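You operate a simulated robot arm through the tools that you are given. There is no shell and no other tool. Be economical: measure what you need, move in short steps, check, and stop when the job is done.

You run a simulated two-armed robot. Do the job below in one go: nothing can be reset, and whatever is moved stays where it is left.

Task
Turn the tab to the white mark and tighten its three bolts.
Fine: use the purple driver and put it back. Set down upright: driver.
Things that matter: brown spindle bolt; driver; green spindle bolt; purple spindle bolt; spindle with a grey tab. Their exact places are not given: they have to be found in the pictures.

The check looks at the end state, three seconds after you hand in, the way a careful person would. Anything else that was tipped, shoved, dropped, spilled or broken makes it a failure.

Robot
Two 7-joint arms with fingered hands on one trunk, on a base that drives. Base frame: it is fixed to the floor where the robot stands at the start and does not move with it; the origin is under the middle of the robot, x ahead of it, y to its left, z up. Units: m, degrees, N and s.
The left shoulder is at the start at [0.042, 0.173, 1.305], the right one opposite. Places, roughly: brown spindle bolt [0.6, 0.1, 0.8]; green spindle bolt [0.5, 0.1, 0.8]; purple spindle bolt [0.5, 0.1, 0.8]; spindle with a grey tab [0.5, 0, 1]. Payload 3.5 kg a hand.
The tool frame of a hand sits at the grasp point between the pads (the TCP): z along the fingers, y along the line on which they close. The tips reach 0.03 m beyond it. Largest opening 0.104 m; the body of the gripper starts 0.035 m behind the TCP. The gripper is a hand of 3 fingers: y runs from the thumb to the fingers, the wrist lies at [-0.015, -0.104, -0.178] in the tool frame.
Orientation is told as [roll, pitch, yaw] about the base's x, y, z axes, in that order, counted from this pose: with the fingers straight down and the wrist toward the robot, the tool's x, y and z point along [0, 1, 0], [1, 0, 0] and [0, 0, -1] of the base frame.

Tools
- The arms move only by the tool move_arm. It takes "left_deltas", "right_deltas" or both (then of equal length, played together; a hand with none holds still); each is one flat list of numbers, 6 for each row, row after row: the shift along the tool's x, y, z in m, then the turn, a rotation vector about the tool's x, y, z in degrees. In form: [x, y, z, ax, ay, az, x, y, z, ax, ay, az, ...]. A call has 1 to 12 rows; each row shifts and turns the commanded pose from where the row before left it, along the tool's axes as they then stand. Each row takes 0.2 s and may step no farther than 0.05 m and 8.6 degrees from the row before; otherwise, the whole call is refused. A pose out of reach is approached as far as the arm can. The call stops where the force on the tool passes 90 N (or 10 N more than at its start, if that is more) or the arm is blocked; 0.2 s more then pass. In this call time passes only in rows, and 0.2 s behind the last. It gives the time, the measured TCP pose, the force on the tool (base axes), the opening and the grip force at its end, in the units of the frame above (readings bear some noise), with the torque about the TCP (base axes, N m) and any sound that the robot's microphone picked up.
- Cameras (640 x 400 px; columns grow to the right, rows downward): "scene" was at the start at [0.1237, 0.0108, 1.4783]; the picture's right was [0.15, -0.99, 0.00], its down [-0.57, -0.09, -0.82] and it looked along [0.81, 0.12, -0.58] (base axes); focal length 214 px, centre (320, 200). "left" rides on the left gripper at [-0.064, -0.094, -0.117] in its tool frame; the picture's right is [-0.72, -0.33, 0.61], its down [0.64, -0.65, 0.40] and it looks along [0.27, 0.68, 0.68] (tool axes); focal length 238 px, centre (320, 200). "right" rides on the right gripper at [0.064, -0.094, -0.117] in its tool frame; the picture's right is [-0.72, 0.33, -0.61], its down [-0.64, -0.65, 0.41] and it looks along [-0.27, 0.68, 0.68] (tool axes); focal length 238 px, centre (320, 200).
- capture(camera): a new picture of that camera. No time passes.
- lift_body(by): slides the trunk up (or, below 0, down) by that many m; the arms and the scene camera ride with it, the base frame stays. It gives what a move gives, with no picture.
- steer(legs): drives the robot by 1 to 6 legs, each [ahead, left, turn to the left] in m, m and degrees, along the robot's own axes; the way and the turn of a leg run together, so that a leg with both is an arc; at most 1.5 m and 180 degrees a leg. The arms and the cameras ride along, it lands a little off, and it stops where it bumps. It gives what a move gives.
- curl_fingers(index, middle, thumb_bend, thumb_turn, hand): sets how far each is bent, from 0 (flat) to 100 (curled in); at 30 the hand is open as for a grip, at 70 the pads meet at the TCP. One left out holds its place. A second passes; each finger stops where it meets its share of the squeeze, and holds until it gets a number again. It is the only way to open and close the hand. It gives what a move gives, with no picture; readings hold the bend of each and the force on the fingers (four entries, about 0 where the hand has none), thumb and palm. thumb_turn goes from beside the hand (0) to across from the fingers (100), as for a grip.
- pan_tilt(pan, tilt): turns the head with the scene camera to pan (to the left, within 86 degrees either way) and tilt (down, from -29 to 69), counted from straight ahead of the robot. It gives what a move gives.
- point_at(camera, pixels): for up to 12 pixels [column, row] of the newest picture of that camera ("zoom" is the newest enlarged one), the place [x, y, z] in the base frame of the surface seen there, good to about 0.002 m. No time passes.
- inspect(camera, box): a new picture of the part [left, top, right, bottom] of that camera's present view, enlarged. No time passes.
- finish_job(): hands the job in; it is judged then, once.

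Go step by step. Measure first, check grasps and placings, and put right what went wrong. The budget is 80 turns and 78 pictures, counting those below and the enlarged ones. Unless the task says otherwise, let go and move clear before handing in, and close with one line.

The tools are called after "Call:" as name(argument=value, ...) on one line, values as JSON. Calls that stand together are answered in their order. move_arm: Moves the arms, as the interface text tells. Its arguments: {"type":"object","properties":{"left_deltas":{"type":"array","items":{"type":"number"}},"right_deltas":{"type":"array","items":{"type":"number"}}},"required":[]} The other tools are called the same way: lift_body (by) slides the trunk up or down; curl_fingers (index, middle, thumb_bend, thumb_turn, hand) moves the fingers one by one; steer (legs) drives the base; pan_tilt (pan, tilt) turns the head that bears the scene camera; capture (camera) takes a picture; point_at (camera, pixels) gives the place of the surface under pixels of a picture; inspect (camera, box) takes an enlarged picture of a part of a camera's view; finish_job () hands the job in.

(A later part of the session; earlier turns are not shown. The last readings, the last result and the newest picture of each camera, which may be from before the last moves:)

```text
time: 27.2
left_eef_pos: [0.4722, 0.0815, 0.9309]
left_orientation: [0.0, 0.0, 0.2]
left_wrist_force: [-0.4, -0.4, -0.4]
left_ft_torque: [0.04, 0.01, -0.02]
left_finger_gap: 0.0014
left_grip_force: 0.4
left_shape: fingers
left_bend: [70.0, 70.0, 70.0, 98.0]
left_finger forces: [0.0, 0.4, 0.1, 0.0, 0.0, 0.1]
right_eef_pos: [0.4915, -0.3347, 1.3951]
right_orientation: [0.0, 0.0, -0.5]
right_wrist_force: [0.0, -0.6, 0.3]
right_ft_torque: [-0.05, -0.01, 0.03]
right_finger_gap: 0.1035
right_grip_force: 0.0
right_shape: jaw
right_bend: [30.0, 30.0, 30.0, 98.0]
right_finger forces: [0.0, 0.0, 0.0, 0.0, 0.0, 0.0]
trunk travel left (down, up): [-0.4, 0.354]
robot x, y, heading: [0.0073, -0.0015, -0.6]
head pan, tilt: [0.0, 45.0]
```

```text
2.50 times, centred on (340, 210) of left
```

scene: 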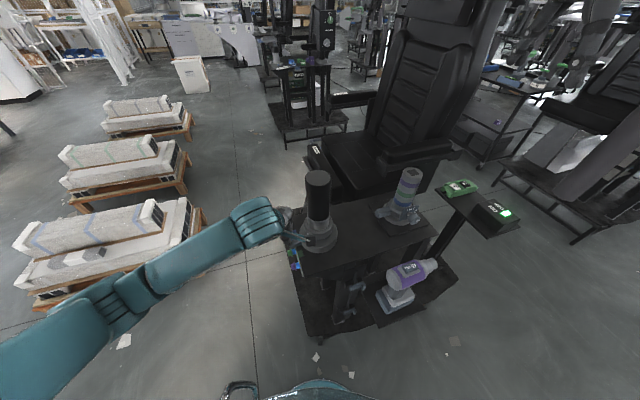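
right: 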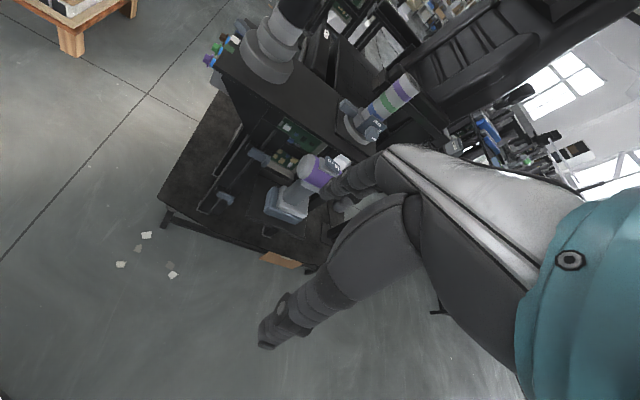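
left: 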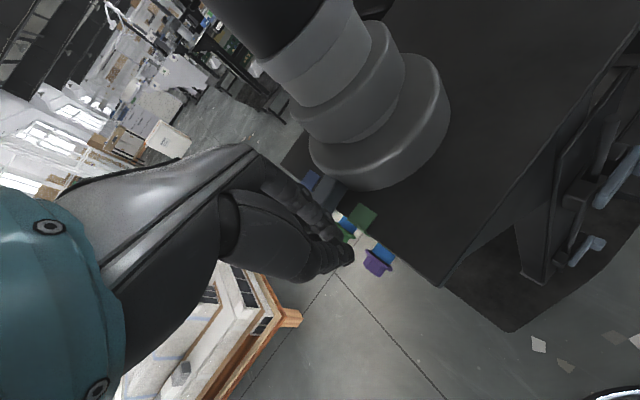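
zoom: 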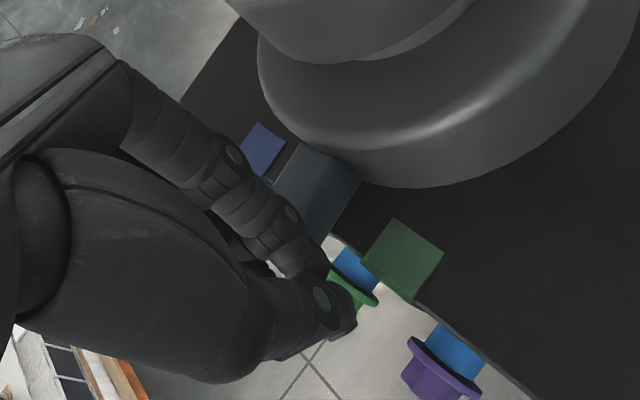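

The middle finger shows first contact (0.4 N). I'll push 5 mm more and measure the tab.

Call:
move_arm(left_deltas=[0, 0.003, 0, 0, 0, 0, 0, 0.002, 0, 0, 0, 0])

Call:
inspect(camera="scene", box=[280, 205, 340, 265])

```text
time: 27.8
left_eef_pos: [0.4783, 0.0826, 0.9304]
left_orientation: [0.0, 0.1, 0.1]
left_wrist_force: [-1.4, 2.9, 3.0]
left_ft_torque: [0.05, -0.04, 0.09]
left_finger_gap: 0.0002
left_grip_force: 2.2
left_shape: fingers
left_bend: [70.0, 70.0, 70.0, 98.0]
left_finger forces: [0.9, 4.0, 0.0, 0.0, 0.1, 0.0]
right_eef_pos: [0.491, -0.3349, 1.396]
right_orientation: [0.0, -0.2, -0.4]
right_wrist_force: [0.3, -0.3, 0.4]
right_ft_torque: [0.01, 0.03, 0.01]
right_finger_gap: 0.1035
right_grip_force: 0.0
right_shape: jaw
right_bend: [30.0, 30.0, 30.0, 98.0]
right_finger forces: [0.1, 0.1, 0.0, 0.0, 0.0, 0.1]
trunk travel left (down, up): [-0.4, 0.354]
robot x, y, heading: [0.0093, -0.0055, -0.5]
head pan, tilt: [0.0, 45.0]
```

```text
6.67 times, centred on (310, 235) of scene
```

zoom: 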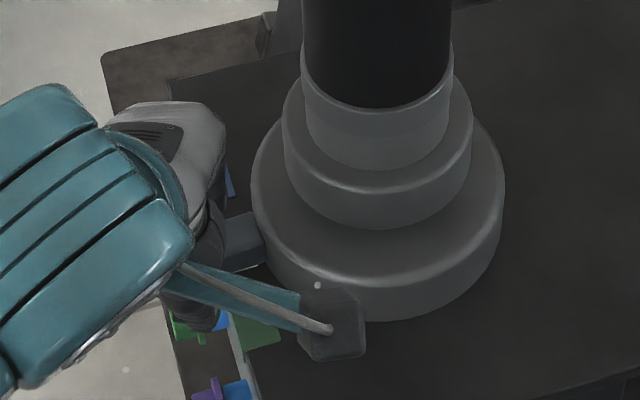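

Call:
point_at(camera="zoom", pixels=[[250, 216], [232, 222], [258, 235], [240, 242], [245, 260], [240, 270], [262, 262], [230, 245]])

```text
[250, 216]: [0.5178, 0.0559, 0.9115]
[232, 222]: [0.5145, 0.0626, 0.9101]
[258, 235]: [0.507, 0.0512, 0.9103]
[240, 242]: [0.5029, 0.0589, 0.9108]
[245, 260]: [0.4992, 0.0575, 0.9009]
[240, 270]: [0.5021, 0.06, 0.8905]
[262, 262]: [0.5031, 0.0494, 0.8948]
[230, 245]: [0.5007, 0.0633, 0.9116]
```

The tab is at about 108.5°, with 106.7° wanted. I'll push about 2.5 mm more, then back off and check.

Call:
move_arm(left_deltas=[0, 0.0025, 0, 0, 0, 0])

Call:
move_arm(left_deltas=[0, -0.03, 0, 0, 0, 0, 0, -0.02, -0.03, 0, 0, 0, 0, 0, -0.05, 0, 0, 0, 0, 0, -0.05, 0, 0, 0, 0.02, -0.02, -0.04, 0, 0, 0, 0.045, -0.02, 0, 0, 0, 0, 0.045, -0.02, 0, 0, 0, 0])

Call:
inspect(camera="scene", box=[280, 205, 340, 265])

Call:
point_at(camera="zoom", pixels=[[180, 240], [249, 216], [190, 260], [262, 235], [185, 250], [245, 270], [225, 278]])

```text
time: 28.2
left_eef_pos: [0.4817, 0.0823, 0.9303]
left_orientation: [-0.1, 0.0, 0.1]
left_wrist_force: [-2.7, 4.6, 4.2]
left_ft_torque: [0.13, 0.01, 0.11]
left_finger_gap: 0.0002
left_grip_force: 3.2
left_shape: fingers
left_bend: [70.0, 70.0, 70.0, 98.0]
left_finger forces: [1.6, 5.9, 0.1, 0.0, 0.0, 0.1]
right_eef_pos: [0.491, -0.3354, 1.3973]
right_orientation: [-0.1, 0.0, -0.4]
right_wrist_force: [0.2, 0.2, 0.7]
right_ft_torque: [-0.01, 0.01, -0.02]
right_finger_gap: 0.1036
right_grip_force: 0.1
right_shape: jaw
right_bend: [30.0, 30.0, 30.0, 98.0]
right_finger forces: [0.0, 0.0, 0.0, 0.1, 0.0, 0.1]
trunk travel left (down, up): [-0.4, 0.354]
robot x, y, heading: [0.0115, -0.0002, -0.6]
head pan, tilt: [0.0, 45.0]
```

```text
time: 29.6
left_eef_pos: [0.4119, 0.1973, 1.0889]
left_orientation: [12.1, -1.5, 3.9]
left_wrist_force: [-0.5, 1.2, -0.2]
left_ft_torque: [-0.03, -0.04, -0.03]
left_finger_gap: 0.0012
left_grip_force: 0.1
left_shape: fingers
left_bend: [70.0, 70.0, 70.0, 98.0]
left_finger forces: [0.0, 0.0, 0.0, 0.0, 0.0, 0.0]
left hand out of reach, approached as far as the arm can: row 6
right_eef_pos: [0.4913, -0.3346, 1.3955]
right_orientation: [0.0, -0.1, -0.6]
right_wrist_force: [1.2, 1.1, 0.2]
right_ft_torque: [-0.05, 0.03, -0.01]
right_finger_gap: 0.1032
right_grip_force: 0.0
right_shape: jaw
right_bend: [30.0, 30.0, 30.0, 98.0]
right_finger forces: [0.0, 0.1, 0.0, 0.1, 0.0, 0.0]
trunk travel left (down, up): [-0.4, 0.354]
robot x, y, heading: [0.008, -0.0045, -0.5]
head pan, tilt: [0.0, 45.0]
stopped in row 6 (left hand): the arm was blocked; the commanded pose is now the measured one
```

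```text
6.67 times, centred on (310, 235) of scene
```

zoom: 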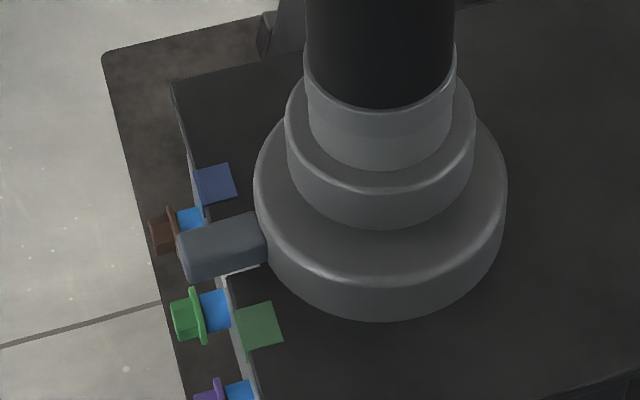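

```text
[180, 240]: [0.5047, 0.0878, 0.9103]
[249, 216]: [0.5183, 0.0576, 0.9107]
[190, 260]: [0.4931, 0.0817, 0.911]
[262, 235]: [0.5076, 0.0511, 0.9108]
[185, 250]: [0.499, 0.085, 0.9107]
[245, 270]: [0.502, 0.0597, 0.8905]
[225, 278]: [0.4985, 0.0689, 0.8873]
```

Slightly past or on target — the corner picks are coarse. One stronger zoom will measure it better.

Call:
inspect(camera="scene", box=[292, 226, 324, 250])

```text
16.00 times, centred on (308, 238) of scene
```

zoom: 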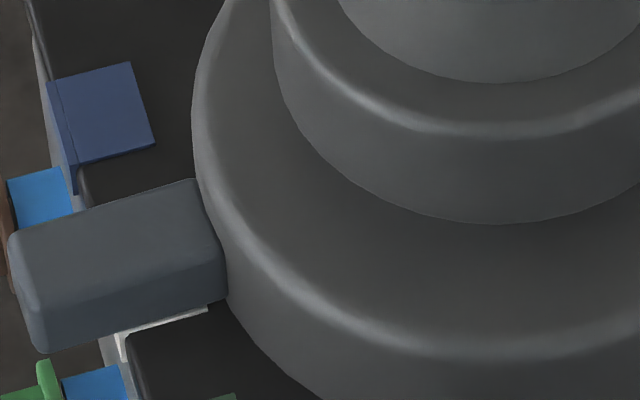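

Call:
point_at(camera="zoom", pixels=[[60, 224], [120, 205], [175, 187], [60, 287], [130, 270], [200, 254], [125, 335], [205, 308], [50, 84], [128, 65], [154, 143], [76, 166]])

```text
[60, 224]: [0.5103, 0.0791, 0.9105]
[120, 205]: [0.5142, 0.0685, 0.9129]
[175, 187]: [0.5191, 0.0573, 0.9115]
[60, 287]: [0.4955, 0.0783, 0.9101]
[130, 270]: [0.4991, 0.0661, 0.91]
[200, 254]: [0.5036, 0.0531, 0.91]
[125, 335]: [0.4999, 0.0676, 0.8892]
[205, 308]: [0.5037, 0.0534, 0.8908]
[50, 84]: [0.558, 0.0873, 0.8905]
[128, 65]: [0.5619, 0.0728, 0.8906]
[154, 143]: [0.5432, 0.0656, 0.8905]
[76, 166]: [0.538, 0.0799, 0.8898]
```

The tab centreline is about 109° against 106.7° for white (about 3 mm). I'll do one more gentle nudge: return to the earlier pose, descend and push to about 4 mm further than before.

Call:
move_arm(left_deltas=[-0.028, 0.008, 0, 0.4, -3, 1, -0.028, 0.008, 0, 0.4, -3, 1, -0.028, 0.01, 0, 0.4, -3, 1, -0.028, 0.012, 0, 0.3, -3.1, 0.9])

```text
time: 30.4
left_eef_pos: [0.4448, 0.1724, 1.0629]
left_orientation: [12.8, -0.6, 3.8]
left_wrist_force: [0.8, 0.3, 0.8]
left_ft_torque: [0.0, 0.03, -0.02]
left_finger_gap: 0.0009
left_grip_force: 0.1
left_shape: fingers
left_bend: [70.0, 70.0, 70.0, 98.0]
left_finger forces: [0.0, 0.0, 0.0, 0.1, 0.0, 0.1]
right_eef_pos: [0.4915, -0.3359, 1.3947]
right_orientation: [0.0, -0.1, -0.5]
right_wrist_force: [-0.2, -0.3, -0.8]
right_ft_torque: [-0.01, 0.03, 0.01]
right_finger_gap: 0.1034
right_grip_force: 0.0
right_shape: jaw
right_bend: [30.0, 30.0, 30.0, 98.0]
right_finger forces: [0.1, 0.0, 0.0, 0.0, 0.0, 0.1]
trunk travel left (down, up): [-0.4, 0.354]
robot x, y, heading: [0.0109, 0.0001, -0.4]
head pan, tilt: [0.0, 45.0]
stopped in row 4 (left hand): the arm was blocked; the commanded pose is now the measured one
```

The arm was blocked again, so I'll look at its posture.

Call:
capture(camera="scene")

```text
40 pictures are left
```

scene: 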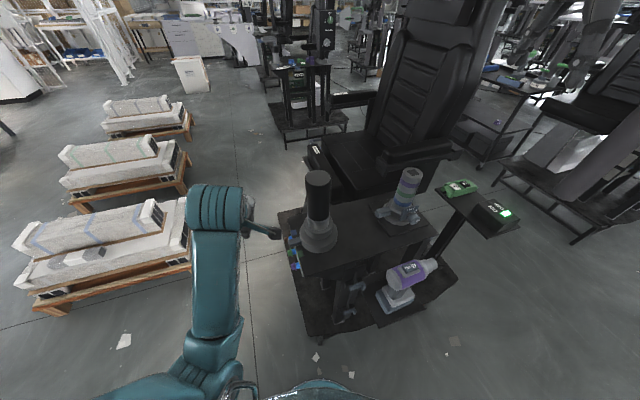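

Nothing is touching; it looks like a joint limit. I'll rise while easing the tilt out.

Call:
move_arm(left_deltas=[0, 0, -0.04, 0, 0, 0, 0, 0, -0.04, 0, 0, 0, 0, 0, -0.04, 0, 0, 0, 0, 0, -0.04, 0, 0, 0])

Call:
move_arm(left_deltas=[0, 0, -0.03, 0, -4, 1, 0, 0, -0.03, 0, -4, 1, 0, 0, -0.03, 0, -4, 1])

```text
time: 31.1
left_eef_pos: [0.4569, 0.1984, 1.1328]
left_orientation: [19.9, -1.5, 7.1]
left_wrist_force: [-0.3, -0.6, 0.4]
left_ft_torque: [0.02, -0.06, 0.01]
left_finger_gap: 0.0009
left_grip_force: 0.0
left_shape: fingers
left_bend: [70.0, 70.0, 70.0, 98.0]
left_finger forces: [0.1, 0.0, 0.0, 0.1, 0.1, 0.0]
left hand out of reach, approached as far as the arm can: row 2, 3
right_eef_pos: [0.4908, -0.3347, 1.3956]
right_orientation: [0.2, 0.0, -0.5]
right_wrist_force: [0.2, -0.3, -0.3]
right_ft_torque: [0.0, 0.0, 0.0]
right_finger_gap: 0.1037
right_grip_force: 0.2
right_shape: jaw
right_bend: [30.0, 30.0, 30.0, 98.0]
right_finger forces: [0.1, 0.0, 0.1, 0.0, 0.0, 0.1]
trunk travel left (down, up): [-0.4, 0.354]
robot x, y, heading: [0.0109, -0.0018, -0.2]
head pan, tilt: [0.0, 45.0]
stopped in row 3 (left hand): the arm was blocked; the commanded pose is now the measured one
```

```text
time: 31.9
left_eef_pos: [0.4972, 0.1895, 1.1742]
left_orientation: [8.6, -0.9, 4.7]
left_wrist_force: [0.3, -0.4, -0.3]
left_ft_torque: [-0.01, 0.01, -0.02]
left_finger_gap: 0.001
left_grip_force: 0.1
left_shape: fingers
left_bend: [70.0, 70.0, 70.0, 98.0]
left_finger forces: [0.0, 0.0, 0.0, 0.0, 0.0, 0.0]
left hand out of reach, approached as far as the arm can: row 2, 3
right_eef_pos: [0.4907, -0.3366, 1.3973]
right_orientation: [0.1, 0.0, -0.6]
right_wrist_force: [0.1, -0.2, -0.7]
right_ft_torque: [0.02, 0.0, -0.01]
right_finger_gap: 0.1039
right_grip_force: 0.1
right_shape: jaw
right_bend: [30.0, 30.0, 30.0, 98.0]
right_finger forces: [0.0, 0.0, 0.0, 0.1, 0.0, 0.0]
trunk travel left (down, up): [-0.4, 0.354]
robot x, y, heading: [0.0078, -0.0022, -0.3]
head pan, tilt: [0.0, 45.0]
```

The wrist is too close to the shoulder, so the arm is over-folded. Raising the trunk 0.25 m gives it room.

Call:
lift_body(by=0.25)

Call:
move_arm(left_deltas=[0, 0, 0, 0.3, -4.3, 2.3, 0, 0, 0, 0.3, -4.3, 2.4, -0.035, -0.01, 0.02, 0, 0, 0, -0.035, -0.01, 0.035, 0, 0, 0, -0.035, -0.01, 0.035, 0, 0, 0, 0, -0.01, 0.045, 0, 0, 0, 0, 0, 0.05, 0, 0, 0, 0, 0, 0.05, 0, 0, 0, 0, 0, 0.05, 0, 0, 0, 0, 0, 0.05, 0, 0, 0, 0, 0, 0.05, 0, 0, 0])

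```text
time: 34.5
left_eef_pos: [0.4984, 0.1846, 1.4257]
left_orientation: [7.9, -0.8, 4.1]
left_wrist_force: [-0.7, 0.8, 0.2]
left_ft_torque: [0.0, -0.03, 0.02]
left_finger_gap: 0.0009
left_grip_force: 0.1
left_shape: fingers
left_bend: [70.0, 70.0, 70.0, 98.0]
left_finger forces: [0.0, 0.0, 0.0, 0.0, 0.0, 0.0]
right_eef_pos: [0.4912, -0.3358, 1.6461]
right_orientation: [0.3, 0.0, -0.6]
right_wrist_force: [-0.9, 0.2, -0.5]
right_ft_torque: [0.0, 0.01, -0.01]
right_finger_gap: 0.1035
right_grip_force: 0.0
right_shape: jaw
right_bend: [30.0, 30.0, 30.0, 98.0]
right_finger forces: [0.0, 0.0, 0.0, 0.0, 0.0, 0.1]
trunk travel left (down, up): [-0.65, 0.104]
robot x, y, heading: [0.0118, -0.0004, -0.5]
head pan, tilt: [0.0, 45.0]
```

```text
refused: row 4 steps farther than a row can; nothing moved
```

Call:
move_arm(left_deltas=[0, 0, 0, 0.4, -4, 2, 0, 0, 0, 0.4, -4, 2, -0.035, -0.0143, 0.03, 0, 0, 0, -0.035, -0.0143, 0.03, 0, 0, 0, -0.034, -0.0143, 0.03, 0, 0, 0, 0, 0, 0.05, 0, 0, 0, 0, 0, 0.05, 0, 0, 0, 0, 0, 0.05, 0, 0, 0, 0, 0, 0.05, 0, 0, 0, 0, 0, 0.05, 0, 0, 0, 0, 0, 0.05, 0, 0, 0])

```text
time: 35.5
left_eef_pos: [0.5053, 0.1335, 1.4701]
left_orientation: [0.5, -12.3, 1.7]
left_wrist_force: [-0.9, 0.0, 0.1]
left_ft_torque: [0.01, 0.03, -0.02]
left_finger_gap: 0.0009
left_grip_force: 0.0
left_shape: fingers
left_bend: [70.0, 70.0, 70.0, 97.0]
left_finger forces: [0.0, 0.0, 0.1, 0.0, 0.0, 0.0]
right_eef_pos: [0.4915, -0.337, 1.6464]
right_orientation: [0.1, -0.1, -0.5]
right_wrist_force: [0.1, 0.8, -0.1]
right_ft_torque: [-0.01, 0.02, 0.03]
right_finger_gap: 0.1038
right_grip_force: 0.2
right_shape: jaw
right_bend: [30.0, 30.0, 30.0, 98.0]
right_finger forces: [0.1, 0.0, 0.0, 0.1, 0.1, 0.0]
trunk travel left (down, up): [-0.65, 0.104]
robot x, y, heading: [0.0076, 0.0004, -0.3]
head pan, tilt: [0.0, 45.0]
stopped in row 5 (left hand): the arm was blocked; the commanded pose is now the measured one
```

I'll go straight down first to unfold the arm, easing the pitch out.

Call:
move_arm(left_deltas=[0, 0, 0.045, 3, 0, 0, 0, 0, 0.045, 3, 0, 0, 0, 0, 0.045, 3, 0, 0, 0, 0, 0.045, 3, 0, 0, 0, 0, 0.05, 0, 0, 1.7])

```text
time: 36.9
left_eef_pos: [0.5501, 0.1565, 1.2636]
left_orientation: [1.8, -3.1, 1.4]
left_wrist_force: [0.4, 0.2, -0.3]
left_ft_torque: [0.03, 0.0, 0.01]
left_finger_gap: 0.0009
left_grip_force: 0.0
left_shape: fingers
left_bend: [70.0, 70.0, 70.0, 97.0]
left_finger forces: [0.1, 0.1, 0.0, 0.1, 0.0, 0.0]
right_eef_pos: [0.4916, -0.3363, 1.6463]
right_orientation: [0.0, -0.1, -0.5]
right_wrist_force: [0.2, -0.1, -1.1]
right_ft_torque: [-0.03, -0.01, -0.03]
right_finger_gap: 0.1036
right_grip_force: 0.1
right_shape: jaw
right_bend: [30.0, 30.0, 30.0, 98.0]
right_finger forces: [0.0, 0.0, 0.0, 0.0, 0.0, 0.0]
trunk travel left (down, up): [-0.65, 0.104]
robot x, y, heading: [0.0106, -0.0008, -0.4]
head pan, tilt: [0.0, 45.0]
stopped in row 5 (left hand): the arm was blocked; the commanded pose is now the measured one
```

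Call:
move_arm(left_deltas=[0, 0, 0.03, 3.1, -1.8, 1.4, -0.02, -0.024, 0.035, 0, 0, 0, -0.02, -0.024, 0.035, 0, 0, 0, -0.02, -0.024, 0.035, 0, 0, 0, -0.015, -0.023, 0.035, 0, 0, 0, 0, 0, 0.045, 0, 0, 0])

```text
time: 37.8
left_eef_pos: [0.5669, 0.1397, 1.2422]
left_orientation: [2.9, -11.5, 1.3]
left_wrist_force: [0.7, 0.2, 0.2]
left_ft_torque: [0.02, 0.01, -0.02]
left_finger_gap: 0.0013
left_grip_force: 0.0
left_shape: fingers
left_bend: [70.0, 70.0, 70.0, 97.0]
left_finger forces: [0.1, 0.1, 0.0, 0.0, 0.0, 0.0]
right_eef_pos: [0.4909, -0.3363, 1.6465]
right_orientation: [0.1, 0.0, -0.5]
right_wrist_force: [-0.2, 0.1, -0.2]
right_ft_torque: [0.01, -0.01, -0.01]
right_finger_gap: 0.1038
right_grip_force: 0.0
right_shape: jaw
right_bend: [30.0, 30.0, 30.0, 98.0]
right_finger forces: [0.0, 0.0, 0.0, 0.1, 0.0, 0.0]
trunk travel left (down, up): [-0.65, 0.104]
robot x, y, heading: [0.0107, 0.0018, -0.6]
head pan, tilt: [0.0, 45.0]
stopped in row 4 (left hand): the arm was blocked; the commanded pose is now the measured one
```

Call:
capture(camera="scene")

```text
39 pictures are left
```

scene: 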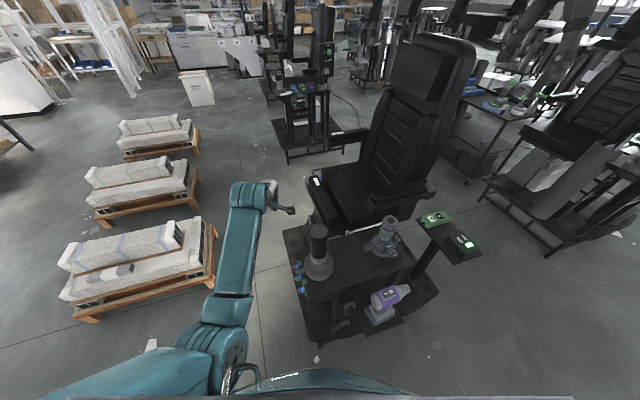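

The left wrist is at a joint limit; I'll sort that out later. The driver is for the right arm, so I first want to see its far side for a trigger. I'll swing the right hand out and yaw it 90° for the view.

Call:
move_arm(right_deltas=[-0.035, -0.03, 0, 0, 0, 0, -0.035, -0.03, 0, 0, 0, 0, -0.035, -0.03, 0, 0, 0, 0, -0.035, -0.03, 0, 0, 0, 0, 0, 0, 0.05, 0, 0, 0, 0, 0, 0.05, 0, 0, 0, 0, 0, 0.05, 0, 0, 0, 0, 0, 0.05, 0, 0, 0, 0, 0, 0.05, 0, 0, 0, 0, 0, 0.05, 0, 0, 0, 0, 0, 0.05, 0, 0, 0, 0, 0, 0.05, 0, 0, 0])

Call:
move_arm(right_deltas=[0, 0, 0.01, 0, 0, -8, 0, 0, 0.01, 0, 0, -8, 0, 0, 0.01, 0, 0, -8, 0, 0, 0.01, 0, 0, -8, 0, 0, 0.01, 0, 0, -8, 0, 0, 0.01, 0, 0, -8, 0, 0, 0.01, 0, 0, -8, 0, 0, 0.01, 0, 0, -8])

Call:
capture(camera="right")

```text
time: 40.4
left_eef_pos: [0.5669, 0.1393, 1.2399]
left_orientation: [3.0, -11.4, 1.2]
left_wrist_force: [-0.7, 0.2, -1.0]
left_ft_torque: [0.0, 0.03, -0.02]
left_finger_gap: 0.0007
left_grip_force: 0.0
left_shape: fingers
left_bend: [70.0, 70.0, 70.0, 97.0]
left_finger forces: [0.0, 0.0, 0.0, 0.1, 0.0, 0.0]
right_eef_pos: [0.3711, -0.4734, 1.2445]
right_orientation: [0.1, 0.0, -0.5]
right_wrist_force: [-0.1, 0.2, 0.5]
right_ft_torque: [0.03, -0.01, 0.05]
right_finger_gap: 0.1038
right_grip_force: 0.0
right_shape: jaw
right_bend: [30.0, 30.0, 30.0, 98.0]
right_finger forces: [0.0, 0.1, 0.0, 0.0, 0.1, 0.0]
trunk travel left (down, up): [-0.65, 0.104]
robot x, y, heading: [0.0128, 0.0008, -0.6]
head pan, tilt: [0.0, 45.0]
```

```text
time: 42.2
left_eef_pos: [0.566, 0.1405, 1.2391]
left_orientation: [3.0, -11.3, 1.2]
left_wrist_force: [-0.2, 0.0, 0.5]
left_ft_torque: [0.01, -0.03, -0.01]
left_finger_gap: 0.0009
left_grip_force: 0.0
left_shape: fingers
left_bend: [70.0, 70.0, 70.0, 97.0]
left_finger forces: [0.1, 0.0, 0.0, 0.1, 0.1, 0.1]
right_eef_pos: [0.3714, -0.4725, 1.2309]
right_orientation: [0.0, -0.2, 11.4]
right_wrist_force: [0.3, 0.7, -0.5]
right_ft_torque: [0.02, 0.01, -0.01]
right_finger_gap: 0.1038
right_grip_force: 0.1
right_shape: jaw
right_bend: [30.0, 30.0, 30.0, 98.0]
right_finger forces: [0.0, 0.1, 0.0, 0.0, 0.1, 0.0]
right hand out of reach, approached as far as the arm can: row 2, 3, 4, 5, 6, 7, 8
trunk travel left (down, up): [-0.65, 0.104]
robot x, y, heading: [0.0129, -0.0026, -0.4]
head pan, tilt: [0.0, 45.0]
```

```text
38 pictures are left
```

right: 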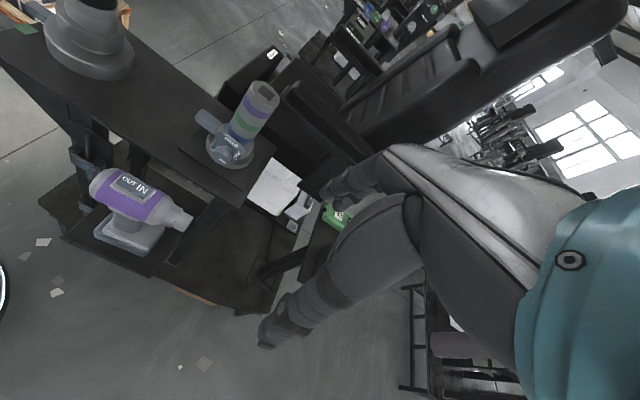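

Yaw that way is limited (about +11°), but the driver is visible from its nose side around (135,210). I'll zoom in.

Call:
inspect(camera="right", box=[75, 155, 205, 265])

Call:
point_at(camera="zoom", pixels=[[320, 200], [560, 310], [500, 230], [120, 110], [330, 150], [270, 370], [300, 320], [400, 310], [250, 260], [280, 170], [200, 130], [250, 310]])

```text
3.64 times, centred on (140, 210) of right
```

zoom: 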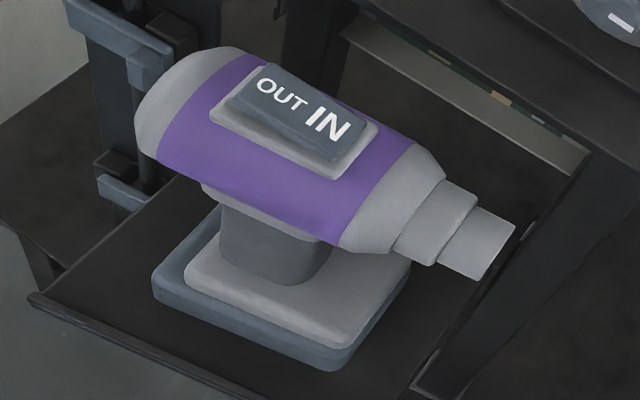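

```text
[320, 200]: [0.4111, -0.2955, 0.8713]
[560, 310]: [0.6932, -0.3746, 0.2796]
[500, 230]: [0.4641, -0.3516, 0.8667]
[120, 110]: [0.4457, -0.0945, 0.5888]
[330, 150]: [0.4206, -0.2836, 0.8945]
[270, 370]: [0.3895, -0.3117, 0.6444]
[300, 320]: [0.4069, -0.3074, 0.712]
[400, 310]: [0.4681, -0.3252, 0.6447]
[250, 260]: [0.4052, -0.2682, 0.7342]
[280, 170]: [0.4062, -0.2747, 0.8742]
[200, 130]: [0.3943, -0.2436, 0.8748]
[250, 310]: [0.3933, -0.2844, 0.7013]
```

No trigger is visible, only the OUT/IN rocker on top. I'll measure the driver's axis and rocker geometry.

Call:
point_at(camera="zoom", pixels=[[258, 68], [374, 128], [333, 176], [212, 117], [240, 92], [330, 138], [470, 240], [420, 215], [150, 110], [190, 270], [345, 342], [406, 268]])

```text
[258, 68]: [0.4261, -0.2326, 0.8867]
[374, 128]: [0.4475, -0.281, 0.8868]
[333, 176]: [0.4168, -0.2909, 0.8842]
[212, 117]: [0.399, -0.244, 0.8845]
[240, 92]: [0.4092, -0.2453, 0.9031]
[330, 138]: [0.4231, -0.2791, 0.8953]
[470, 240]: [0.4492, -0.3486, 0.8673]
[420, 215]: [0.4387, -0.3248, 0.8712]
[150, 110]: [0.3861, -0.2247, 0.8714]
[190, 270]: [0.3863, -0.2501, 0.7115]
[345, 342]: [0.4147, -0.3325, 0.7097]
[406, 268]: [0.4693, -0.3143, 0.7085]
```

The driver's nose axis points along about (0.35,-0.94), already parallel to the bolts. The OUT end of the rocker is high (0.903) and the IN end low (0.895), so it is set to IN. I'll back off, lower the trunk and reorient the right hand to grip the handle horizontally.

Call:
steer(legs=[[-0.4, 0, 0]])

Call:
lift_body(by=-0.25)

Call:
move_arm(right_deltas=[0, 0, 0, 0, 0, 6, 0, 0, 0, 0, 0, 6, 0, 0, 0, -8, 0, 0, 0, 0, 0, -8, 0, 0, 0, 0, 0, -8, 0, 0, 0, 0, 0, -8, 0, 0, 0, 0, 0, -8, 0, 0, 0, 0, 0, -8, 0, 0, 0, 0, 0, -8, 0, 0, 0, 0, 0, -8, 0, 0, 0, 0, 0, -8, 0, 0, 0, 0, 0, -8, 0, 0])

```text
time: 44.7
left_eef_pos: [0.1707, 0.1455, 1.2399]
left_orientation: [2.9, -11.3, 1.6]
left_wrist_force: [-0.1, -1.1, 0.2]
left_ft_torque: [0.04, 0.01, -0.02]
left_finger_gap: 0.0011
left_grip_force: 0.0
left_shape: fingers
left_bend: [70.0, 70.0, 70.0, 97.0]
left_finger forces: [0.0, 0.2, 0.0, 0.1, 0.1, 0.1]
right_eef_pos: [-0.0214, -0.4674, 1.2311]
right_orientation: [0.0, -0.1, 11.9]
right_wrist_force: [0.1, 0.0, 0.2]
right_ft_torque: [0.01, 0.0, 0.04]
right_finger_gap: 0.1041
right_grip_force: 0.0
right_shape: jaw
right_bend: [30.0, 30.0, 30.0, 98.0]
right_finger forces: [0.0, 0.0, 0.1, 0.0, 0.0, 0.1]
trunk travel left (down, up): [-0.65, 0.104]
robot x, y, heading: [-0.3907, 0.0019, -0.2]
head pan, tilt: [0.0, 45.0]
```

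```text
time: 47.3
left_eef_pos: [0.1711, 0.1518, 0.9913]
left_orientation: [3.7, -11.6, 1.6]
left_wrist_force: [0.8, 0.5, 0.6]
left_ft_torque: [0.01, 0.0, -0.02]
left_finger_gap: 0.0011
left_grip_force: 0.0
left_shape: fingers
left_bend: [70.0, 70.0, 70.0, 97.0]
left_finger forces: [0.0, 0.1, 0.0, 0.0, 0.0, 0.0]
right_eef_pos: [-0.0219, -0.4683, 0.9815]
right_orientation: [0.1, -0.1, 11.8]
right_wrist_force: [-0.7, -0.2, 0.8]
right_ft_torque: [0.0, -0.01, -0.02]
right_finger_gap: 0.1038
right_grip_force: 0.1
right_shape: jaw
right_bend: [30.0, 30.0, 30.0, 98.0]
right_finger forces: [0.0, 0.0, 0.0, 0.0, 0.1, 0.1]
trunk travel left (down, up): [-0.4, 0.354]
robot x, y, heading: [-0.3895, 0.0003, 0.1]
head pan, tilt: [0.0, 45.0]
```

```text
time: 49.9
left_eef_pos: [0.1702, 0.1522, 0.9903]
left_orientation: [3.8, -11.5, 1.8]
left_wrist_force: [0.4, -0.7, 0.2]
left_ft_torque: [0.03, 0.0, 0.01]
left_finger_gap: 0.0011
left_grip_force: 0.1
left_shape: fingers
left_bend: [70.0, 70.0, 70.0, 97.0]
left_finger forces: [0.1, 0.0, 0.1, 0.0, 0.1, 0.0]
right_eef_pos: [-0.0711, -0.5295, 1.0603]
right_orientation: [-10.7, -71.8, 8.3]
right_wrist_force: [-0.3, -0.1, 0.0]
right_ft_torque: [0.0, 0.03, 0.02]
right_finger_gap: 0.1039
right_grip_force: 0.1
right_shape: jaw
right_bend: [30.0, 30.0, 30.0, 98.0]
right_finger forces: [0.0, 0.1, 0.0, 0.1, 0.0, 0.1]
right hand out of reach, approached as far as the arm can: row 4, 5, 8, 9, 10, 11, 12
trunk travel left (down, up): [-0.4, 0.354]
robot x, y, heading: [-0.3847, -0.0026, 0.1]
head pan, tilt: [0.0, 45.0]
```

Pitch reached -72°. I'll roll the hand toward "x up" while extending forward slightly.

Call:
move_arm(right_deltas=[0, 0, 0.02, 0, 0, 8, 0, 0, 0.02, 0, 0, 8, 0, 0, 0.02, 0, 0, 8, 0, 0, 0.02, 0, 0, 8, 0, 0, 0.02, 0, 0, 8, 0, 0, 0, 0, 0, 8, 0, 0, 0, 0, 0, 8, 0, 0, 0, 0, 0, 8])

Call:
capture(camera="right")

```text
time: 51.7
left_eef_pos: [0.1708, 0.1529, 0.991]
left_orientation: [3.9, -11.4, 1.7]
left_wrist_force: [0.3, -0.3, 0.4]
left_ft_torque: [0.03, 0.02, 0.01]
left_finger_gap: 0.001
left_grip_force: 0.1
left_shape: fingers
left_bend: [70.0, 70.0, 70.0, 97.0]
left_finger forces: [0.0, 0.1, 0.0, 0.0, 0.0, 0.0]
right_eef_pos: [-0.0302, -0.6366, 1.0411]
right_orientation: [70.5, -28.2, -82.9]
right_wrist_force: [-0.1, -0.7, -0.1]
right_ft_torque: [-0.01, 0.01, 0.03]
right_finger_gap: 0.1042
right_grip_force: 0.1
right_shape: jaw
right_bend: [30.0, 30.0, 30.0, 98.0]
right_finger forces: [0.1, 0.0, 0.0, 0.0, 0.1, 0.1]
right hand out of reach, approached as far as the arm can: row 1, 2, 3, 4, 5, 6, 7, 8
trunk travel left (down, up): [-0.4, 0.354]
robot x, y, heading: [-0.3841, 0.0004, -0.1]
head pan, tilt: [0.0, 45.0]
```

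```text
36 pictures are left
```

right: 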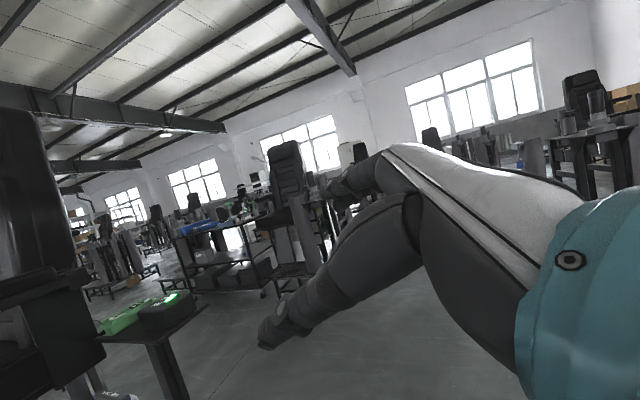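

That puts the hand nearly in the wanted "fingers forward, x up" attitude. I'll bring it in to a more comfortable place in front of the robot and lower.

Call:
move_arm(right_deltas=[-0.007, -0.0438, 0, 0, 0, 0, -0.007, -0.0438, 0, 0, 0, 0, -0.007, -0.0438, 0, 0, 0, 0, -0.007, -0.0438, 0, 0, 0, 0, -0.007, -0.0438, 0, 0, 0, 0, -0.007, -0.0438, 0, 0, 0, 0])

```text
time: 53.1
left_eef_pos: [0.1716, 0.1528, 0.99]
left_orientation: [3.8, -11.5, 1.7]
left_wrist_force: [-0.1, -0.3, -0.5]
left_ft_torque: [0.02, -0.01, 0.01]
left_finger_gap: 0.001
left_grip_force: 0.1
left_shape: fingers
left_bend: [70.0, 70.0, 70.0, 97.0]
left_finger forces: [0.0, 0.0, 0.0, 0.0, 0.0, 0.0]
right_eef_pos: [-0.1083, -0.5812, 1.0579]
right_orientation: [69.6, -27.9, -83.1]
right_wrist_force: [0.2, 0.1, -0.3]
right_ft_torque: [0.01, -0.02, -0.01]
right_finger_gap: 0.1039
right_grip_force: 0.0
right_shape: jaw
right_bend: [30.0, 30.0, 30.0, 98.0]
right_finger forces: [0.1, 0.1, 0.1, 0.0, 0.0, 0.0]
right hand out of reach, approached as far as the arm can: row 1, 2, 3, 4, 5, 6
trunk travel left (down, up): [-0.4, 0.354]
robot x, y, heading: [-0.388, -0.0025, -0.1]
head pan, tilt: [0.0, 45.0]
```

This pose over-folds the arm. I'll undo the roll and pitch, then reorient from a lower, more extended position.

Call:
move_arm(right_deltas=[0, 0, 0, 0, 0, -8, 0, 0, 0, 0, 0, -8, 0, 0, 0, 0, 0, -8, 0, 0, 0, 0, 0, -8, 0, 0, 0, 0, 0, -8, 0, 0, 0, 0, 0, -8, 0, 0, 0, 0, 0, -8, 0, 0, 0, 0, 0, -8, 0, 0, 0, 8, 0, 0, 0, 0, 0, 8, 0, 0, 0, 0, 0, 8, 0, 0, 0, 0, 0, 8, 0, 0])

Call:
move_arm(right_deltas=[0, 0, 0, 8, 0, 0, 0, 0, 0, 8, 0, 0, 0, 0, 0, 8, 0, 0, 0, 0, 0, 8, 0, 0, 0, 0, 0, 8, 0, 0, 0, 0, 0, 8, 0, 0])

```text
time: 55.7
left_eef_pos: [0.1709, 0.1516, 0.99]
left_orientation: [3.8, -11.5, 1.7]
left_wrist_force: [-0.5, -0.4, 0.1]
left_ft_torque: [0.03, 0.02, 0.04]
left_finger_gap: 0.0009
left_grip_force: 0.1
left_shape: fingers
left_bend: [70.0, 70.0, 70.0, 97.0]
left_finger forces: [0.0, 0.0, 0.1, 0.0, 0.0, 0.0]
right_eef_pos: [-0.1075, -0.5829, 1.0557]
right_orientation: [-4.4, -39.9, 0.8]
right_wrist_force: [1.0, 0.5, -0.2]
right_ft_torque: [0.03, -0.01, 0.0]
right_finger_gap: 0.1037
right_grip_force: 0.0
right_shape: jaw
right_bend: [30.0, 30.0, 30.0, 98.0]
right_finger forces: [0.1, 0.0, 0.0, 0.1, 0.0, 0.0]
trunk travel left (down, up): [-0.4, 0.354]
robot x, y, heading: [-0.3871, -0.0026, -0.3]
head pan, tilt: [0.0, 45.0]
```

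```text
time: 57.1
left_eef_pos: [0.1724, 0.1523, 0.9886]
left_orientation: [3.9, -11.4, 1.7]
left_wrist_force: [0.3, -0.2, -0.3]
left_ft_torque: [0.02, 0.01, -0.02]
left_finger_gap: 0.0011
left_grip_force: 0.1
left_shape: fingers
left_bend: [70.0, 70.0, 70.0, 97.0]
left_finger forces: [0.1, 0.1, 0.0, 0.1, 0.0, 0.0]
right_eef_pos: [-0.1059, -0.5821, 1.0559]
right_orientation: [-3.2, 7.9, -2.3]
right_wrist_force: [0.1, -0.6, -1.0]
right_ft_torque: [0.04, 0.02, 0.01]
right_finger_gap: 0.1039
right_grip_force: 0.1
right_shape: jaw
right_bend: [30.0, 30.0, 30.0, 98.0]
right_finger forces: [0.1, 0.0, 0.0, 0.1, 0.0, 0.1]
trunk travel left (down, up): [-0.4, 0.354]
robot x, y, heading: [-0.3863, 0.0009, -0.1]
head pan, tilt: [0.0, 45.0]
```

The commanded pose follows what was reached, so that's recovered. I'll move the right hand, pointing down, to a low extended position (0.065,-0.25,0.80), and bring the left hand down and forward too.

Call:
move_arm(right_deltas=[0, 0, 0, -7.9, 0, 0, 0.033, 0.017, 0.0255, 0, 0, 0, 0.033, 0.017, 0.0255, 0, 0, 0, 0.033, 0.017, 0.0255, 0, 0, 0, 0.033, 0.017, 0.0255, 0, 0, 0, 0.033, 0.017, 0.0255, 0, 0, 0, 0.033, 0.017, 0.0255, 0, 0, 0, 0.033, 0.017, 0.0255, 0, 0, 0, 0.033, 0.017, 0.0255, 0, 0, 0, 0.033, 0.017, 0.0255, 0, 0, 0, 0.033, 0.017, 0.0255, 0, 0, 0])

Call:
move_arm(right_deltas=[0, 0, 0, -8, 0, 0, 0, 0, 0, -8, 0, 0, 0, 0, 0, -8, 0, 0, 0, 0, 0, -8, 0, 0, 0, 0, 0, -8, 0, 0, 0, 0, 0, -8, 0, 0, 0, 0, 0, -8, 0, 0, 0, 0, 0, -8, 0, 0, 0, 0, 0, -8, 0, 0, 0, 0, 0, -8, 0, 0, 0, 0, 0, -8, 0, 0])

```text
time: 59.5
left_eef_pos: [0.1703, 0.1535, 0.9889]
left_orientation: [3.9, -11.5, 1.6]
left_wrist_force: [0.3, -0.3, -0.2]
left_ft_torque: [-0.02, -0.03, -0.01]
left_finger_gap: 0.0009
left_grip_force: 0.0
left_shape: fingers
left_bend: [70.0, 70.0, 70.0, 97.0]
left_finger forces: [0.1, 0.0, 0.0, 0.1, 0.1, 0.0]
right_eef_pos: [0.0317, -0.3408, 0.8447]
right_orientation: [-3.3, 0.1, -1.9]
right_wrist_force: [0.4, 0.9, -0.6]
right_ft_torque: [0.02, 0.01, -0.02]
right_finger_gap: 0.1041
right_grip_force: 0.1
right_shape: jaw
right_bend: [30.0, 30.0, 30.0, 97.0]
right_finger forces: [0.0, 0.0, 0.0, 0.0, 0.0, 0.1]
right hand out of reach, approached as far as the arm can: row 9, 10, 11
trunk travel left (down, up): [-0.4, 0.354]
robot x, y, heading: [-0.3836, -0.0003, -0.3]
head pan, tilt: [0.0, 45.0]
```

```text
time: 61.9
left_eef_pos: [0.1701, 0.1527, 0.9898]
left_orientation: [3.8, -11.5, 1.7]
left_wrist_force: [1.2, -0.8, 0.5]
left_ft_torque: [0.02, 0.01, -0.01]
left_finger_gap: 0.001
left_grip_force: 0.0
left_shape: fingers
left_bend: [70.0, 70.0, 70.0, 97.0]
left_finger forces: [0.0, 0.1, 0.0, 0.1, 0.0, 0.0]
right_eef_pos: [0.0319, -0.3413, 0.8447]
right_orientation: [-3.2, 0.0, -1.8]
right_wrist_force: [0.5, -0.4, 0.0]
right_ft_torque: [0.03, 0.01, -0.01]
right_finger_gap: 0.1038
right_grip_force: 0.1
right_shape: jaw
right_bend: [30.0, 30.0, 30.0, 97.0]
right_finger forces: [0.0, 0.0, 0.0, 0.0, 0.0, 0.1]
right hand out of reach, approached as far as the arm can: row 1, 2, 3, 4, 5, 6, 7, 8, 9, 10, 11
trunk travel left (down, up): [-0.4, 0.354]
robot x, y, heading: [-0.3831, -0.0004, -0.1]
head pan, tilt: [0.0, 45.0]
```

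At this pose it won't pitch at all, so a joint is at a limit. I'll look at the arm's configuration.

Call:
pan_tilt(pan=-35, tilt=60)

Call:
capture(camera="scene")

```text
time: 62.9
left_eef_pos: [0.1713, 0.1541, 0.9904]
left_orientation: [3.8, -11.4, 1.8]
left_wrist_force: [0.0, -0.1, -1.0]
left_ft_torque: [0.02, 0.01, -0.06]
left_finger_gap: 0.0011
left_grip_force: 0.1
left_shape: fingers
left_bend: [70.0, 70.0, 70.0, 97.0]
left_finger forces: [0.0, 0.0, 0.0, 0.0, 0.0, 0.1]
right_eef_pos: [0.0328, -0.3409, 0.8444]
right_orientation: [-3.2, 0.1, -1.8]
right_wrist_force: [0.6, 0.0, 0.5]
right_ft_torque: [-0.01, -0.01, -0.03]
right_finger_gap: 0.1041
right_grip_force: 0.0
right_shape: jaw
right_bend: [30.0, 30.0, 30.0, 97.0]
right_finger forces: [0.1, 0.0, 0.0, 0.0, 0.1, 0.0]
trunk travel left (down, up): [-0.4, 0.354]
robot x, y, heading: [-0.3872, -0.0016, 0.1]
head pan, tilt: [-35.0, 60.0]
```

```text
35 pictures are left
```

scene: 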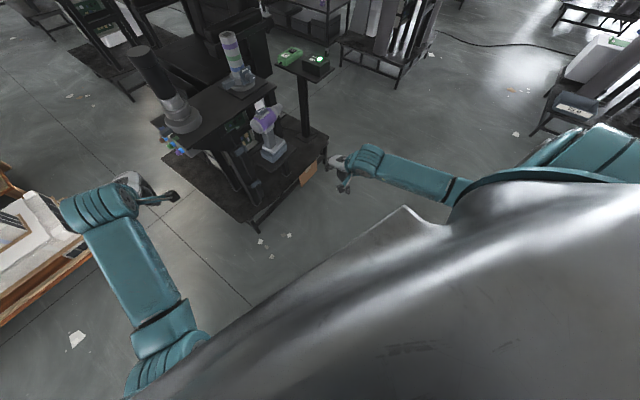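

The right elbow is swung high and outward, which suits a horizontal grasp poorly. The left arm has elbow down with the forearm forward, so I'll test pitching the left hand's fingers forward.

Call:
move_arm(left_deltas=[0, 0, 0, -8, 0, 0, 0, 0, 0, -8, 0, 0, 0, 0, 0, -8, 0, 0, 0, 0, 0, -8, 0, 0, 0, 0, 0, -8, 0, 0, 0, 0, 0, -8, 0, 0, 0, 0, 0, -8, 0, 0, 0, 0, 0, -8, 0, 0, 0, 0, 0, -8, 0, 0, 0, 0, 0, -6, 0, 0])

Call:
move_arm(left_deltas=[0, 0, 0, 0, 0, 8, 0, 0, 0, 0, 0, 8, 0, 0, 0, 0, 0, 8, 0, 0, 0, 0, 0, 8, 0, 0, 0, 0, 0, 8, 0, 0, 0, 0, 0, 8, 0, 0, 0, 0, 0, 8, 0, 0, 0, 0, 0, 8, 0, 0, 0, 0, 0, 8, 0, 0, 0, 0, 0, 8])

```text
time: 64.2
left_eef_pos: [0.1782, 0.2045, 0.9904]
left_orientation: [22.4, -54.7, -15.8]
left_wrist_force: [0.3, 0.1, 0.0]
left_ft_torque: [0.01, 0.04, -0.01]
left_finger_gap: 0.0009
left_grip_force: 0.1
left_shape: fingers
left_bend: [70.0, 70.0, 70.0, 97.0]
left_finger forces: [0.0, 0.0, 0.0, 0.0, 0.0, 0.0]
right_eef_pos: [0.0334, -0.3408, 0.8459]
right_orientation: [-3.2, 0.1, -1.7]
right_wrist_force: [1.2, -0.2, -0.4]
right_ft_torque: [0.0, -0.02, -0.02]
right_finger_gap: 0.1041
right_grip_force: 0.0
right_shape: jaw
right_bend: [30.0, 30.0, 30.0, 97.0]
right_finger forces: [0.1, 0.0, 0.1, 0.0, 0.0, 0.1]
trunk travel left (down, up): [-0.4, 0.354]
robot x, y, heading: [-0.3834, -0.0009, -0.3]
head pan, tilt: [-35.0, 60.0]
stopped in row 6 (left hand): the arm was blocked; the commanded pose is now the measured one
```

```text
time: 66.5
left_eef_pos: [0.1777, 0.2026, 0.9893]
left_orientation: [57.5, 4.3, -81.7]
left_wrist_force: [-0.1, 0.1, -0.8]
left_ft_torque: [0.02, 0.01, 0.03]
left_finger_gap: 0.0011
left_grip_force: 0.1
left_shape: fingers
left_bend: [70.0, 70.0, 70.0, 97.0]
left_finger forces: [0.0, 0.0, 0.0, 0.0, 0.1, 0.0]
right_eef_pos: [0.0336, -0.3401, 0.8444]
right_orientation: [-3.2, 0.1, -1.8]
right_wrist_force: [0.8, -0.2, 0.3]
right_ft_torque: [-0.02, 0.05, -0.01]
right_finger_gap: 0.1042
right_grip_force: 0.1
right_shape: jaw
right_bend: [30.0, 30.0, 30.0, 97.0]
right_finger forces: [0.1, 0.0, 0.1, 0.1, 0.0, 0.1]
trunk travel left (down, up): [-0.4, 0.354]
robot x, y, heading: [-0.3865, -0.0038, -0.3]
head pan, tilt: [-35.0, 60.0]
```

Excellent, the left arm reaches it: orientation [57.5,4.3,-81.7], and the target is [90,0,-70]. I'll finish the rotation.

Call:
move_arm(left_deltas=[0, 0, 0, 0, 8, 0, 0, 0, 0, 0, 8, 0, 0, 0, 0, 0, 8, 0, 0, 0, 0, 0, 8, 0, 0, 0, 0, 6, 0, -2, 0, 0, 0, 6, 0, -2])

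Call:
curl_fingers(hand="left", index=30, middle=30, thumb_bend=30)

```text
time: 67.8
left_eef_pos: [0.1786, 0.202, 0.9917]
left_orientation: [90.0, 0.4, -69.5]
left_wrist_force: [-0.6, 0.6, 0.6]
left_ft_torque: [0.04, -0.02, 0.02]
left_finger_gap: 0.0011
left_grip_force: 0.0
left_shape: fingers
left_bend: [70.0, 70.0, 70.0, 97.0]
left_finger forces: [0.0, 0.0, 0.1, 0.0, 0.1, 0.1]
right_eef_pos: [0.0311, -0.3403, 0.8453]
right_orientation: [-3.1, 0.1, -1.9]
right_wrist_force: [-0.5, -0.2, 0.3]
right_ft_torque: [0.0, 0.0, 0.01]
right_finger_gap: 0.1039
right_grip_force: 0.0
right_shape: jaw
right_bend: [30.0, 30.0, 30.0, 97.0]
right_finger forces: [0.1, 0.0, 0.0, 0.1, 0.1, 0.0]
trunk travel left (down, up): [-0.4, 0.354]
robot x, y, heading: [-0.3867, 0.0001, -0.1]
head pan, tilt: [-35.0, 60.0]
```

```text
time: 68.8
left_eef_pos: [0.1783, 0.2027, 0.9904]
left_orientation: [90.0, 0.3, -69.7]
left_wrist_force: [-0.6, -0.2, 0.3]
left_ft_torque: [-0.03, 0.02, 0.02]
left_finger_gap: 0.1027
left_grip_force: 0.1
left_shape: fingers
left_bend: [30.0, 30.0, 30.0, 97.0]
left_finger forces: [0.0, 0.0, 0.0, 0.1, 0.1, 0.0]
right_eef_pos: [0.0323, -0.3397, 0.8448]
right_orientation: [-3.1, 0.1, -1.7]
right_wrist_force: [0.5, -0.2, 0.1]
right_ft_torque: [-0.01, -0.03, -0.02]
right_finger_gap: 0.1041
right_grip_force: 0.1
right_shape: jaw
right_bend: [30.0, 30.0, 30.0, 97.0]
right_finger forces: [0.1, 0.1, 0.0, 0.1, 0.0, 0.0]
trunk travel left (down, up): [-0.4, 0.354]
robot x, y, heading: [-0.3893, 0.0012, 0.0]
head pan, tilt: [-35.0, 60.0]
```

The orientation is exact. I'll use the base and trunk to place the hand: shift right to a pre-grasp about 0.15 m short of the handle, then lower to z≈0.767.

Call:
steer(legs=[[0, -0.517, 0], [0.09, 0, 0]])

Call:
lift_body(by=-0.223)

Call:
pan_tilt(pan=25, tilt=35)

Call:
capture(camera="scene")

Call:
capture(camera="left")

```text
time: 72.6
left_eef_pos: [0.2689, -0.3225, 0.9907]
left_orientation: [89.9, 0.2, -70.0]
left_wrist_force: [-0.6, 0.4, -0.7]
left_ft_torque: [0.0, -0.01, -0.01]
left_finger_gap: 0.1026
left_grip_force: 0.0
left_shape: fingers
left_bend: [30.0, 30.0, 30.0, 97.0]
left_finger forces: [0.1, 0.1, 0.1, 0.0, 0.1, 0.0]
right_eef_pos: [0.1202, -0.8641, 0.844]
right_orientation: [-3.3, 0.2, -2.1]
right_wrist_force: [-0.2, 0.9, 0.2]
right_ft_torque: [-0.01, -0.01, -0.02]
right_finger_gap: 0.104
right_grip_force: 0.1
right_shape: jaw
right_bend: [30.0, 30.0, 30.0, 97.0]
right_finger forces: [0.0, 0.0, 0.0, 0.0, 0.0, 0.1]
trunk travel left (down, up): [-0.4, 0.354]
robot x, y, heading: [-0.3001, -0.5208, -0.5]
head pan, tilt: [-35.0, 60.0]
```

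```text
time: 75.0
left_eef_pos: [0.2693, -0.322, 0.7689]
left_orientation: [90.0, 0.2, -70.0]
left_wrist_force: [-0.3, -0.5, 0.0]
left_ft_torque: [0.02, -0.04, 0.01]
left_finger_gap: 0.1028
left_grip_force: 0.2
left_shape: fingers
left_bend: [30.0, 30.0, 30.0, 97.0]
left_finger forces: [0.1, 0.0, 0.0, 0.0, 0.1, 0.1]
right_eef_pos: [0.0957, -0.8644, 0.5632]
right_orientation: [-3.3, 9.9, -2.1]
right_wrist_force: [0.5, -0.6, 0.0]
right_ft_torque: [-0.02, 0.04, -0.01]
right_finger_gap: 0.1039
right_grip_force: 0.1
right_shape: jaw
right_bend: [30.0, 30.0, 30.0, 97.0]
right_finger forces: [0.0, 0.0, 0.0, 0.0, 0.0, 0.1]
trunk travel left (down, up): [-0.177, 0.577]
robot x, y, heading: [-0.301, -0.5214, -0.3]
head pan, tilt: [-35.0, 60.0]
```

```text
time: 76.3
left_eef_pos: [0.2681, -0.3218, 0.7678]
left_orientation: [90.0, 0.2, -70.0]
left_wrist_force: [-0.8, -0.5, 0.0]
left_ft_torque: [-0.01, 0.01, 0.02]
left_finger_gap: 0.1028
left_grip_force: 0.0
left_shape: fingers
left_bend: [30.0, 30.0, 30.0, 97.0]
left_finger forces: [0.0, 0.1, 0.0, 0.1, 0.0, 0.1]
right_eef_pos: [0.0955, -0.8643, 0.5643]
right_orientation: [-3.3, 9.8, -2.0]
right_wrist_force: [0.9, -0.3, -0.5]
right_ft_torque: [-0.02, 0.0, -0.02]
right_finger_gap: 0.1041
right_grip_force: 0.1
right_shape: jaw
right_bend: [30.0, 30.0, 30.0, 97.0]
right_finger forces: [0.0, 0.1, 0.0, 0.0, 0.0, 0.0]
trunk travel left (down, up): [-0.177, 0.577]
robot x, y, heading: [-0.2942, -0.5245, -0.2]
head pan, tilt: [25.0, 35.0]
```

```text
34 pictures are left
```

scene: 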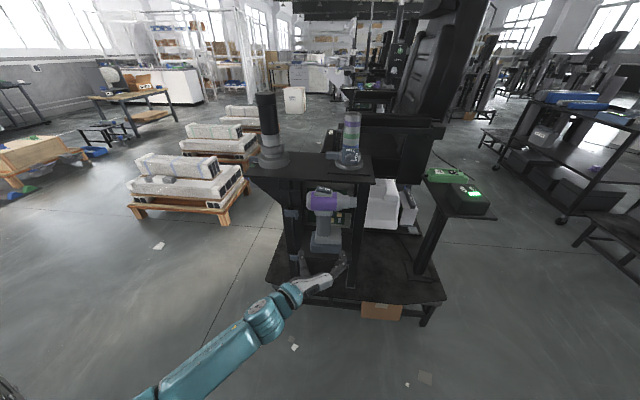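

```text
33 pictures are left
```

left: 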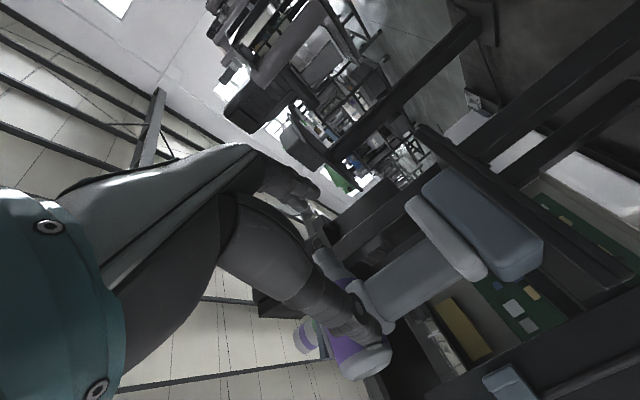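

Both cameras see the handle. I'll zoom in on the driver from the scene view for the handle's extents and front side, and measure.

Call:
inspect(camera="scene", box=[290, 175, 370, 265])

Call:
point_at(camera="zoom", pixels=[[255, 220], [225, 220], [310, 220], [270, 200], [270, 260], [270, 175], [330, 330], [240, 290], [360, 130], [250, 120], [230, 230], [305, 260]])

Call:
point_at(camera="left", pixels=[[400, 265], [380, 285], [430, 262], [370, 265], [410, 295], [440, 285], [395, 250], [360, 360]])

```text
4.44 times, centred on (330, 220) of scene
```

zoom: 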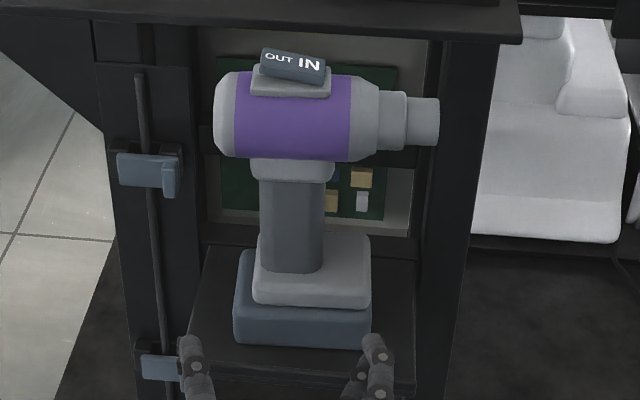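

```text
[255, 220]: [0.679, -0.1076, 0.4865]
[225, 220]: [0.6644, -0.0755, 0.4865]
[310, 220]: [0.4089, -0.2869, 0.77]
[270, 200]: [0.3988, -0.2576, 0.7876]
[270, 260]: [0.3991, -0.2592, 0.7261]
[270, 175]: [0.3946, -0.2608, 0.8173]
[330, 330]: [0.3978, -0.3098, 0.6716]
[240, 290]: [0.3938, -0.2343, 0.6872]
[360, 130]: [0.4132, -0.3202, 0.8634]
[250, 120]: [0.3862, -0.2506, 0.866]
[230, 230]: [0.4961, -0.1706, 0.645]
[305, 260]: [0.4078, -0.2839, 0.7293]
```

```text
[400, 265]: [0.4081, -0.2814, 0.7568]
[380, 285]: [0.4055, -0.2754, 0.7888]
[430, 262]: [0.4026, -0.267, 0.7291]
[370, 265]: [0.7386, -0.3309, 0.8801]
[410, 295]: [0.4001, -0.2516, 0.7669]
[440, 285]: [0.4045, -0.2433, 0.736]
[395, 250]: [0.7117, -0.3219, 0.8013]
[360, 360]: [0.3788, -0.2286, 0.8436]
```

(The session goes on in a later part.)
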